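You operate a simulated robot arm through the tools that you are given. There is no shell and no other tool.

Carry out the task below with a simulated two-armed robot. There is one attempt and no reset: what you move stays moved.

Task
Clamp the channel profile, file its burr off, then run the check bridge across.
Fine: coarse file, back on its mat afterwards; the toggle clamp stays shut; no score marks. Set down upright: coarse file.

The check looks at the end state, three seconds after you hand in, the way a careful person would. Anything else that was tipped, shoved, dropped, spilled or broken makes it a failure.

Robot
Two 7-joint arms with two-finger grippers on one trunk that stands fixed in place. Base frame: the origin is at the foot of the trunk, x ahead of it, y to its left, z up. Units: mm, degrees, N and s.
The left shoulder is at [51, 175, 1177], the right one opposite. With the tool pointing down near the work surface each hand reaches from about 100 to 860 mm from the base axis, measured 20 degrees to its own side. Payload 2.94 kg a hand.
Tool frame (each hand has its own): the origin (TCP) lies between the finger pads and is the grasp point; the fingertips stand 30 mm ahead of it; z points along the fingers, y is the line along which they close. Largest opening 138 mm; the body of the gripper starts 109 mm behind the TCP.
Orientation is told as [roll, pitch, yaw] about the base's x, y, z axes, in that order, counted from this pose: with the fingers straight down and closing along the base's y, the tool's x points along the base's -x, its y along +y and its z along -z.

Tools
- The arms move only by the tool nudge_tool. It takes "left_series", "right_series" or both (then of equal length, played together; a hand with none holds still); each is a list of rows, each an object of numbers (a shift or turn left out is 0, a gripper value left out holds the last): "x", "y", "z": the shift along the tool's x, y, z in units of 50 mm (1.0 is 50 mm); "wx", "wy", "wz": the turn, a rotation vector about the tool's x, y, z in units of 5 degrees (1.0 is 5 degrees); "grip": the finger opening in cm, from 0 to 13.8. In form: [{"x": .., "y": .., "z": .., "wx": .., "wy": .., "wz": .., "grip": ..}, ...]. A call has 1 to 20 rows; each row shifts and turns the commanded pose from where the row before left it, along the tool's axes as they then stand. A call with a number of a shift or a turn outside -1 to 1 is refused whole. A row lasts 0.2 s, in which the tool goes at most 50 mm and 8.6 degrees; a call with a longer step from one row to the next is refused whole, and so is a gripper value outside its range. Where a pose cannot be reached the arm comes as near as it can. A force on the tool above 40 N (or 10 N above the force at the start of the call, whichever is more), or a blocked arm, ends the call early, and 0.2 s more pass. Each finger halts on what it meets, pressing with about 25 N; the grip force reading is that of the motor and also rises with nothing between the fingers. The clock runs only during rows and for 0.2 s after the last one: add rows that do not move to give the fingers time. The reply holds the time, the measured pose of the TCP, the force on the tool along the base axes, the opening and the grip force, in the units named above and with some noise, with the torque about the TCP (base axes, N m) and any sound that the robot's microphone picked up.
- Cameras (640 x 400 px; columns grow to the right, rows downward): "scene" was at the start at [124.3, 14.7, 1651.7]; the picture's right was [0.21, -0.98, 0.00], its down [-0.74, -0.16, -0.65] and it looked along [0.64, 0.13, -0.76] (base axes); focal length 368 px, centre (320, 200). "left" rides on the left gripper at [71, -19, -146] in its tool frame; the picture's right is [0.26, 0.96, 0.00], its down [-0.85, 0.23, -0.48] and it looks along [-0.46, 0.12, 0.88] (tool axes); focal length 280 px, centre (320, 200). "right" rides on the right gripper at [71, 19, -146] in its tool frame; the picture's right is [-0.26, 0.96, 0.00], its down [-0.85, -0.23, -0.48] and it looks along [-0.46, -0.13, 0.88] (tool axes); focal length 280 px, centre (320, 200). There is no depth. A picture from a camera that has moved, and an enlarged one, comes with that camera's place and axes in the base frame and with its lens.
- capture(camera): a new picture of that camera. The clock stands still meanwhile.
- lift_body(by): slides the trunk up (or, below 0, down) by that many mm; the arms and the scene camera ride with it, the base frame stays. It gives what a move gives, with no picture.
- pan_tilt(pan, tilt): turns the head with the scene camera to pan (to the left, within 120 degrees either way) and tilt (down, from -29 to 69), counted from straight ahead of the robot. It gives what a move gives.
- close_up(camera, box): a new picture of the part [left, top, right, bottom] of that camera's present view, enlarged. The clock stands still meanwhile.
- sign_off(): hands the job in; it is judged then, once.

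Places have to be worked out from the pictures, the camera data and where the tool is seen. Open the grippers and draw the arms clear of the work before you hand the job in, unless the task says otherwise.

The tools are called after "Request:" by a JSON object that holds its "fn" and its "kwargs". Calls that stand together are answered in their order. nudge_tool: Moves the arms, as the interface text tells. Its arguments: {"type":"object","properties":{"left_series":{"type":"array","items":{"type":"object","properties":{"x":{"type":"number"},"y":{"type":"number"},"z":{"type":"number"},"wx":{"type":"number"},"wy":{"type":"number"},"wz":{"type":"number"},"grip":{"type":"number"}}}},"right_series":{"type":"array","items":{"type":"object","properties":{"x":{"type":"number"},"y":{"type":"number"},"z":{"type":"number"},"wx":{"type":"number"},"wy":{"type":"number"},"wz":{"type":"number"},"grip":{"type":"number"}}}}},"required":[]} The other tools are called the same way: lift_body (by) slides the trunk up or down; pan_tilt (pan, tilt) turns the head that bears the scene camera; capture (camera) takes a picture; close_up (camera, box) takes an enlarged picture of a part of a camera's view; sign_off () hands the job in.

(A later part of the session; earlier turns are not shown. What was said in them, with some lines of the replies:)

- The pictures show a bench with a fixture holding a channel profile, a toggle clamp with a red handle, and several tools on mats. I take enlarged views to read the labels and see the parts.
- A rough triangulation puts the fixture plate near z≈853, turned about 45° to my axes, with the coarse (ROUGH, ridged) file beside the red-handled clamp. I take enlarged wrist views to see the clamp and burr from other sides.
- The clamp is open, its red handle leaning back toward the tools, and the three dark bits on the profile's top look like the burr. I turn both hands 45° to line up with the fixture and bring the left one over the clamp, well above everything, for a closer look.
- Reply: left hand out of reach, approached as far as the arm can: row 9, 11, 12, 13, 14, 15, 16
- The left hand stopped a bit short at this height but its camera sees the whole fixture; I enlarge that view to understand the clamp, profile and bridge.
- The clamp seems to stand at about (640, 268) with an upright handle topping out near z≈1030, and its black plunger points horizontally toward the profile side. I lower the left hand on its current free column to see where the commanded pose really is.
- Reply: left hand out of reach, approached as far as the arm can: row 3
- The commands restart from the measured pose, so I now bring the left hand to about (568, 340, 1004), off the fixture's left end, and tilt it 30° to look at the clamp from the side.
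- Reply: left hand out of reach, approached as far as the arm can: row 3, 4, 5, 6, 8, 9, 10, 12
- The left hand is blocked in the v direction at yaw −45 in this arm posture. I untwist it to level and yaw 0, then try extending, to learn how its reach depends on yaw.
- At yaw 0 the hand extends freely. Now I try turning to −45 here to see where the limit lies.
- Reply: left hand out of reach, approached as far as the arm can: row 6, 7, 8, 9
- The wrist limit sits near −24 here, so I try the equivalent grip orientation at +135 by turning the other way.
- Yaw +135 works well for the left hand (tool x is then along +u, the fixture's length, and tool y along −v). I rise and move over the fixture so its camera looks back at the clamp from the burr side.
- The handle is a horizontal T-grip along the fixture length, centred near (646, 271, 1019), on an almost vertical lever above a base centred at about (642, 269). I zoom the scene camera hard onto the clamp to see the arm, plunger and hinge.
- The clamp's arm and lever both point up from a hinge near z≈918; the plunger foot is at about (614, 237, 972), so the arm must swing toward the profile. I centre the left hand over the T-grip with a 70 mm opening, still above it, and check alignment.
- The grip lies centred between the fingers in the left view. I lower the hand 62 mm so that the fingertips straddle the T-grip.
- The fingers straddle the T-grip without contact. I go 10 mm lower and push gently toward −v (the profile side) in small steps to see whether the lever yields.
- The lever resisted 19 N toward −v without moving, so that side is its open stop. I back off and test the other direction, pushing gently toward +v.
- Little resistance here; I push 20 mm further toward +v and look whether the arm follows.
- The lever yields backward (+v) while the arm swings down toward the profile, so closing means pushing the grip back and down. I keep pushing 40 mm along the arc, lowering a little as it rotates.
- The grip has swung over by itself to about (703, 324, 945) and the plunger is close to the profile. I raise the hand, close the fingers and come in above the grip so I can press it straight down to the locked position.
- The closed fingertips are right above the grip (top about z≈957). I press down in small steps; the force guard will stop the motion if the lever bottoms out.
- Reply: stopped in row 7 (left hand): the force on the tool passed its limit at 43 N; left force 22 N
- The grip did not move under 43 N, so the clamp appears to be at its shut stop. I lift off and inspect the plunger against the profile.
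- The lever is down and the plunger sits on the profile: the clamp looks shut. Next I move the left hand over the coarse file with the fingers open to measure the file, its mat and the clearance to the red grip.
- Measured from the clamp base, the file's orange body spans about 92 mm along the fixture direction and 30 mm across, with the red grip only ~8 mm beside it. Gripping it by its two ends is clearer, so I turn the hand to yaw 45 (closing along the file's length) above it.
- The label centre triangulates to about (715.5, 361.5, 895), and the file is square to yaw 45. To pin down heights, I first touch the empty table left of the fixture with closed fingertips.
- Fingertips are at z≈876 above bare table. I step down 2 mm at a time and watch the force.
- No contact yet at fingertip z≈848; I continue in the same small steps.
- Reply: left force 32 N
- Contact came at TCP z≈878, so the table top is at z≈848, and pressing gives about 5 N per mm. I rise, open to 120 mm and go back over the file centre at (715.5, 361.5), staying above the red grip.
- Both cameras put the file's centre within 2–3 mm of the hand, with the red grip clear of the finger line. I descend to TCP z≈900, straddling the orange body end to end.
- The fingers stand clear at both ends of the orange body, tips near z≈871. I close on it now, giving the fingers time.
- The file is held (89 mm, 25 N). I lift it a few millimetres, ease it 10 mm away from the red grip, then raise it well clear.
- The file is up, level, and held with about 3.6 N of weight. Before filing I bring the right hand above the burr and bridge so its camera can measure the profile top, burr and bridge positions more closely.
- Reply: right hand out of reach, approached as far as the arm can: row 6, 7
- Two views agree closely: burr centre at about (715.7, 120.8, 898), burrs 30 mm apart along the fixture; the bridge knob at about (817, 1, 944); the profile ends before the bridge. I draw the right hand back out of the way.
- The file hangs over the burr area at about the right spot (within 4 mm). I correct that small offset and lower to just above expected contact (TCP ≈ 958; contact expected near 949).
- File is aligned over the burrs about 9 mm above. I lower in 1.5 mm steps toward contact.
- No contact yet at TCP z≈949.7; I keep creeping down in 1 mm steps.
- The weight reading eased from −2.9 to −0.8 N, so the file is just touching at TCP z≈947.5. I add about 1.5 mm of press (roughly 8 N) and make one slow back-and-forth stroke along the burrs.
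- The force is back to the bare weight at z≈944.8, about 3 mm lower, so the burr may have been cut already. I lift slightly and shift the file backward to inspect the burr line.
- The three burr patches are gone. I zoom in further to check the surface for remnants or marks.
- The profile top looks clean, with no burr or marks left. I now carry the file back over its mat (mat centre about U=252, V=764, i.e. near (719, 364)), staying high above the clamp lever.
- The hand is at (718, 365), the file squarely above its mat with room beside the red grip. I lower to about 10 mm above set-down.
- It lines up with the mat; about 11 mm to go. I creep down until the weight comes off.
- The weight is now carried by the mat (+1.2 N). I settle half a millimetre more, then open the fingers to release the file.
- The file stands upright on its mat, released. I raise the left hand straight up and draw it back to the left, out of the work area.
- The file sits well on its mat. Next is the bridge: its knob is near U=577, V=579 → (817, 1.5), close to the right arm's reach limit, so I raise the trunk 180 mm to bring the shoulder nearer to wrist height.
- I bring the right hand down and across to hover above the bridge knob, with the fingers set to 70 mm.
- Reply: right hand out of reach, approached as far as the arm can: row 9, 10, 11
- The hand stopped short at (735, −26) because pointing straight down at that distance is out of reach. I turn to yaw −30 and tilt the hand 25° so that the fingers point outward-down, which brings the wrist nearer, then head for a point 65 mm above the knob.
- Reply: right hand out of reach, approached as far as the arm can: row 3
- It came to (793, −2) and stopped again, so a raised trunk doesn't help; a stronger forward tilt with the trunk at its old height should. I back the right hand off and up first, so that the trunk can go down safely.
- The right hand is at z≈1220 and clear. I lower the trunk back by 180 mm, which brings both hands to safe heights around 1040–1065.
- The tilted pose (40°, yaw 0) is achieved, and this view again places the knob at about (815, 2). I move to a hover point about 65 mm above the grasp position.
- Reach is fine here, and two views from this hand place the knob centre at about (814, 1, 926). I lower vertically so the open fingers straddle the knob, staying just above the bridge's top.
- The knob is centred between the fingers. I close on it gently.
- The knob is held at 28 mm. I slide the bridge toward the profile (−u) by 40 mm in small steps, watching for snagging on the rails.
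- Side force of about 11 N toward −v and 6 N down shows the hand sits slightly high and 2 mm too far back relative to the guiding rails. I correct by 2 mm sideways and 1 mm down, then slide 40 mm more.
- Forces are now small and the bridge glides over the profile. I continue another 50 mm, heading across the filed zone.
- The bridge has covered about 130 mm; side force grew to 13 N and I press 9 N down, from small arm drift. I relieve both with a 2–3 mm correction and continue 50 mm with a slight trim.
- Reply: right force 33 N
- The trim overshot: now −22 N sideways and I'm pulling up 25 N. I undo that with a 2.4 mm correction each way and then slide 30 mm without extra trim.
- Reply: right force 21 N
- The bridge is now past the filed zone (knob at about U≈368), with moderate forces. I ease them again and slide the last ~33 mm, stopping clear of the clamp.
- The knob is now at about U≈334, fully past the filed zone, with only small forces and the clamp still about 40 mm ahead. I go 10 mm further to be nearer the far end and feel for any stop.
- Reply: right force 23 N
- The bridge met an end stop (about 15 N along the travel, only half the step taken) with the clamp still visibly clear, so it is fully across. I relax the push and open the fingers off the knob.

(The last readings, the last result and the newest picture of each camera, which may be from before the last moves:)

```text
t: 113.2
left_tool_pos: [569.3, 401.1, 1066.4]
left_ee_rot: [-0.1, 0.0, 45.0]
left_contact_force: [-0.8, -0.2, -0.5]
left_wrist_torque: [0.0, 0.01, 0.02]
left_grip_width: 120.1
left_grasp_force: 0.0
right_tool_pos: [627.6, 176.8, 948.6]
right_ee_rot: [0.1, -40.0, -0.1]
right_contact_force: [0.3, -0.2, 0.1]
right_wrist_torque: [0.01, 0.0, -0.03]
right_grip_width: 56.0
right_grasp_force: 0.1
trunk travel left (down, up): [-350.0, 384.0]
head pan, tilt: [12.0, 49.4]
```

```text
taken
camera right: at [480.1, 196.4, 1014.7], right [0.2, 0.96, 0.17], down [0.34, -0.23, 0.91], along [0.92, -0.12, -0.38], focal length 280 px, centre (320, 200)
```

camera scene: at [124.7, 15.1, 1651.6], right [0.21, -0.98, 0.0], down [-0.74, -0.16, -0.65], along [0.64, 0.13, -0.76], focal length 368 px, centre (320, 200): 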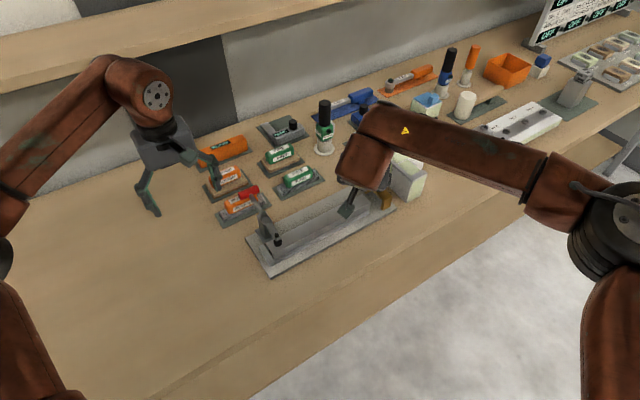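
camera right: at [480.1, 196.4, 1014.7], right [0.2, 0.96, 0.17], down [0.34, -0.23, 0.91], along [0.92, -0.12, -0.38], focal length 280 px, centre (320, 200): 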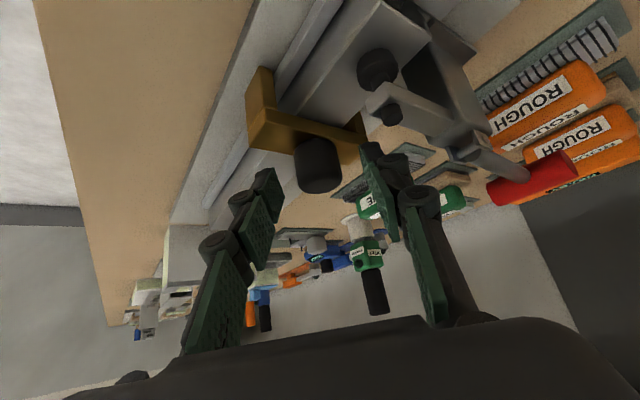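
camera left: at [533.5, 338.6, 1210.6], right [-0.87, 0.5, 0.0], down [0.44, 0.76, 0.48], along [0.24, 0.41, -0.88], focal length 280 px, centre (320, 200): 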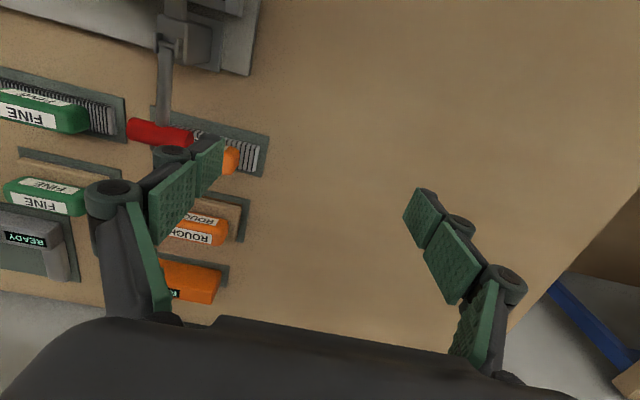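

Released, no contact forces. I raise the right hand straight up off the knob, then draw it back toward its own side.

Request:
{"fn": "nudge_tool", "kwargs": {"right_series": [{"x": -0.13, "z": -0.153}, {"x": -0.257, "z": -0.306}, {"x": -0.257, "z": -0.306}, {"x": -0.257, "z": -0.306}, {"x": -0.257, "z": -0.306}, {"y": -0.68, "x": 0.091, "z": -0.189}, {"y": -0.68, "x": 0.091, "z": -0.189}, {"y": -0.68, "x": 0.091, "z": -0.189}, {"y": -0.68, "x": 0.091, "z": -0.189}, {"y": -0.68, "x": 0.091, "z": -0.189}, {"y": -0.68, "x": 0.091, "z": -0.189}, {"y": -0.68, "x": 0.091, "z": -0.189}, {}]}}

Request:
{"fn": "capture", "kwargs": {"camera": "scene"}}

Request:
{"fn": "close_up", "kwargs": {"camera": "scene", "box": [200, 160, 410, 290]}}

Request:
{"fn": "close_up", "kwargs": {"camera": "scene", "box": [240, 180, 330, 260]}}

```text
t: 116.0
left_tool_pos: [569.3, 401.8, 1066.0]
left_ee_rot: [-0.1, 0.1, 45.0]
left_contact_force: [-0.1, -0.3, 0.6]
left_wrist_torque: [-0.02, 0.03, 0.01]
left_grip_width: 119.9
left_grasp_force: 0.1
right_tool_pos: [559.1, -60.6, 1067.6]
right_ee_rot: [0.1, -39.9, 0.1]
right_contact_force: [-0.2, -0.1, -0.1]
right_wrist_torque: [-0.04, 0.02, 0.01]
right_grip_width: 55.9
right_grasp_force: 0.1
trunk travel left (down, up): [-350.0, 384.0]
head pan, tilt: [12.0, 49.4]
```

```text
taken
camera scene: at [125.0, 16.1, 1651.6], right [0.21, -0.98, 0.0], down [-0.74, -0.16, -0.65], along [0.64, 0.13, -0.76], focal length 368 px, centre (320, 200)
```

scene: 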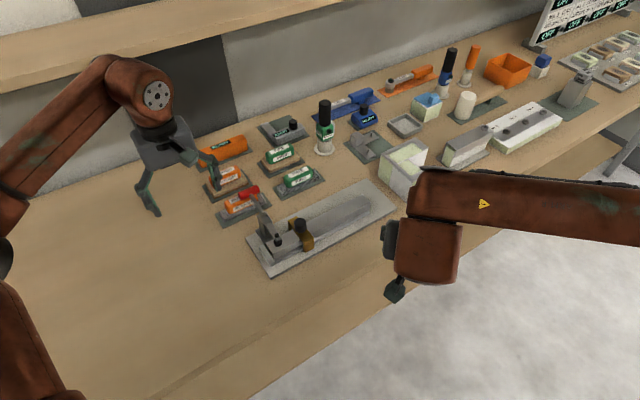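

```text
3.05 times, centred on (305, 225) of scene
camera zoom: at [125.0, 16.1, 1651.6], right [0.21, -0.98, 0.0], down [-0.74, -0.16, -0.65], along [0.64, 0.13, -0.76], focal length 1122 px, centre (366, 124)
```

zoom: 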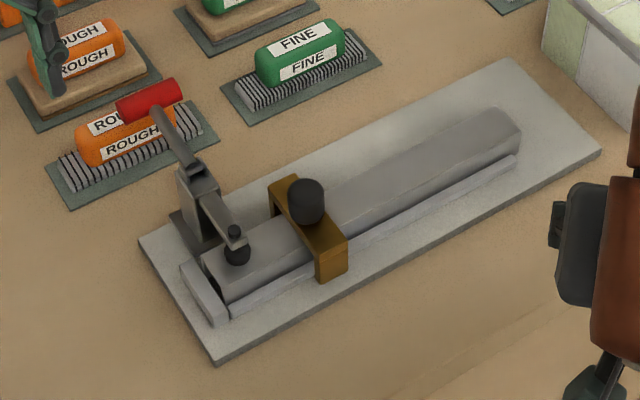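

```text
5.00 times, centred on (285, 220) of scene
camera zoom: at [125.0, 16.1, 1651.6], right [0.21, -0.98, 0.0], down [-0.74, -0.16, -0.65], along [0.64, 0.13, -0.76], focal length 1840 px, centre (495, 100)
```

zoom: 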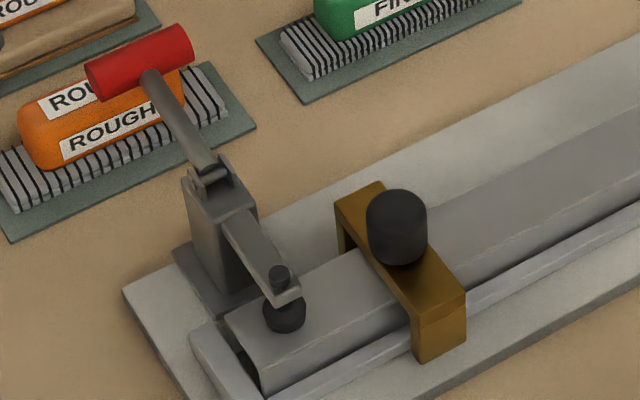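

The bridge stands upright near the clamp end, the clamp is shut, and the file is on its mat. I zoom onto the profile and the rest of the bench for a last check of marks or shifted items.

Request:
{"fn": "close_up", "kwargs": {"camera": "scene", "box": [300, 175, 400, 245]}}

Request:
{"fn": "close_up", "kwargs": {"camera": "scene", "box": [180, 120, 340, 230]}}

Request:
{"fn": "close_up", "kwargs": {"camera": "scene", "box": [330, 40, 640, 210]}}

```text
5.71 times, centred on (350, 210) of scene
camera zoom: at [125.0, 16.1, 1651.6], right [0.21, -0.98, 0.0], down [-0.74, -0.16, -0.65], along [0.64, 0.13, -0.76], focal length 2103 px, centre (149, 143)
```

zoom: 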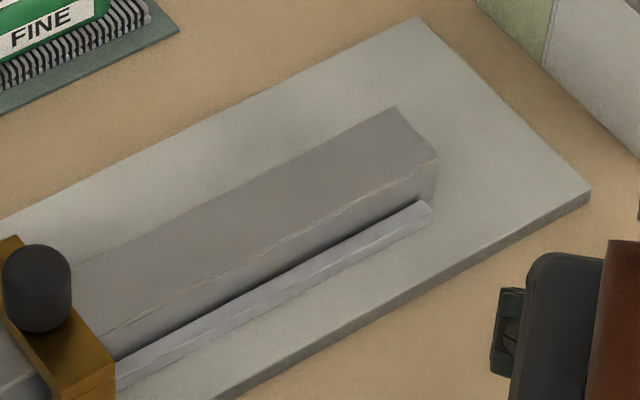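

```text
3.64 times, centred on (260, 175) of scene
camera zoom: at [125.0, 16.1, 1651.6], right [0.21, -0.98, 0.0], down [-0.74, -0.16, -0.65], along [0.64, 0.13, -0.76], focal length 1338 px, centre (538, 291)
```

zoom: 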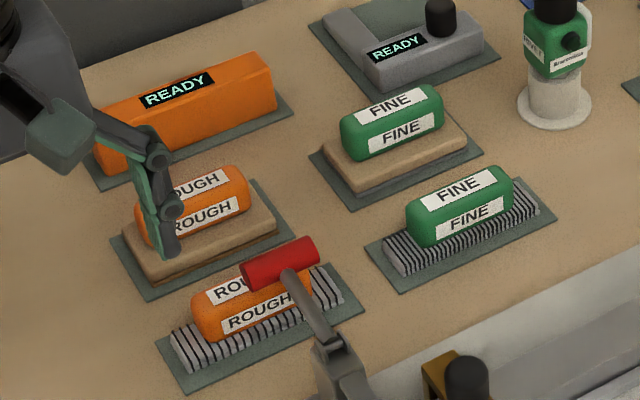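

```text
2.06 times, centred on (485, 125) of scene
camera zoom: at [125.0, 16.1, 1651.6], right [0.21, -0.98, 0.0], down [-0.74, -0.16, -0.65], along [0.64, 0.13, -0.76], focal length 760 px, centre (-21, 355)
```

zoom: 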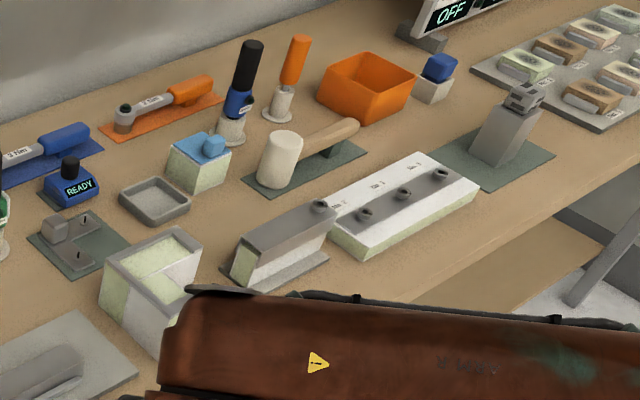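

Everything looks clean and in place: no burr or marks on the profile, other tools undisturbed. I level the right hand, open both grippers fully and raise both arms further clear before handing in.

Request:
{"fn": "nudge_tool", "kwargs": {"right_series": [{"x": -0.257, "z": -0.306}, {"x": -0.257, "z": -0.306}, {"x": -0.257, "z": -0.306}, {"wy": 1, "grip": 13.8}, {"wy": 1}, {"wy": 1}, {"wy": 1}, {"wy": 1}, {"wy": 1}, {"wy": 1}, {"wy": 1}, {"z": -0.5}, {"z": -0.5}, {"z": -0.5}, {}], "left_series": [{"z": -0.5, "grip": 13.8}, {"z": -0.5}, {"z": -0.5}, {"x": 0.5, "y": 0.3}, {"x": 0.5, "y": 0.3}, {"x": 0.5, "y": 0.3}, {"x": 0.5, "y": 0.3}, {}, {}, {}, {}, {}, {}, {}, {}]}}

Request:
{"fn": "capture", "kwargs": {"camera": "scene"}}

Request:
{"fn": "close_up", "kwargs": {"camera": "scene", "box": [190, 140, 420, 280]}}

```text
t: 119.2
left_tool_pos: [453.7, 371.3, 1138.3]
left_ee_rot: [0.0, -0.1, 45.0]
left_contact_force: [-0.6, 0.1, 0.2]
left_wrist_torque: [0.02, 0.03, -0.02]
left_grip_width: 138.2
left_grasp_force: 0.1
right_tool_pos: [561.1, -60.6, 1203.6]
right_ee_rot: [0.1, 0.1, 0.0]
right_contact_force: [0.7, 0.9, 0.4]
right_wrist_torque: [0.02, 0.0, -0.02]
right_grip_width: 137.8
right_grasp_force: 0.1
trunk travel left (down, up): [-350.0, 384.0]
head pan, tilt: [12.0, 49.4]
```

```text
taken
camera scene: at [124.9, 14.2, 1651.6], right [0.21, -0.98, 0.0], down [-0.74, -0.16, -0.65], along [0.64, 0.14, -0.76], focal length 368 px, centre (320, 200)
```

scene: 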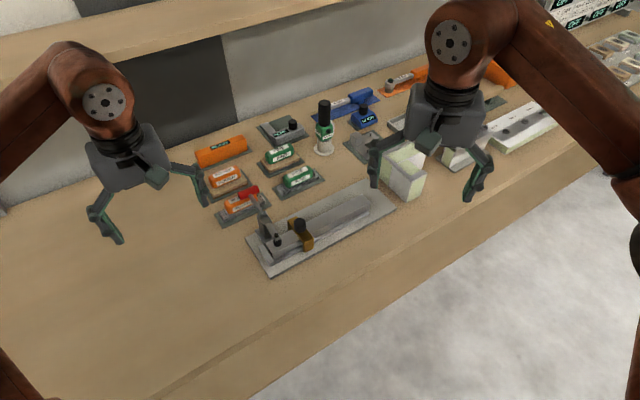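

```text
2.78 times, centred on (305, 210) of scene
camera zoom: at [124.9, 14.2, 1651.6], right [0.21, -0.98, 0.0], down [-0.74, -0.16, -0.65], along [0.64, 0.14, -0.76], focal length 1024 px, centre (362, 172)
```

zoom: 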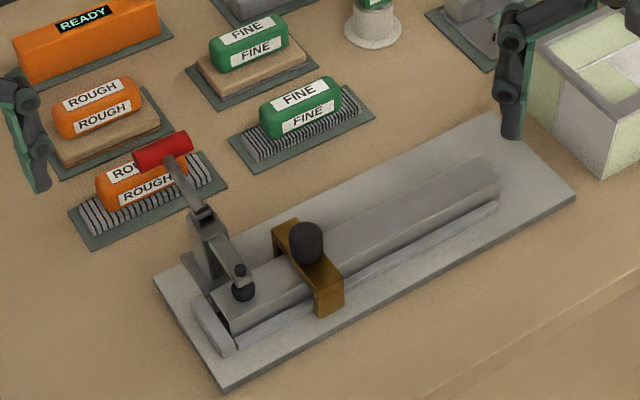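

The final view shows the clamp shut on the profile, the burr gone, the bridge run across, the coarse file upright on its mat, and both arms clear with open grippers. I hand the job in.

Request:
{"fn": "sign_off", "kwargs": {}}

```text
The job is handed in.
```

The job is handed in. The profile is clamped, its burr is filed off, and the check bridge has been run across to the clamp end.

- **Clamp:** The lever did not move when I pressed on it with about 43 N, so I took it as shut. It was still shut in the last picture.
- **Burr:** One light back-and-forth stroke with the coarse file took off all three burr patches. Close-ups afterwards showed no remnants and no score marks.
- **Coarse file:** It is back on its mat, standing upright and released.
- **Bridge:** It went over the filed area without catching and met a stop about 35 mm short of the clamp. It stands there upright. While sliding it I was at times pushing sideways with about 22 N and pulling up with about 25 N. I corrected that along the way, and no marks show in the pictures.

Nothing else on the bench looked moved. Both grippers are open and the arms are clear of the work.
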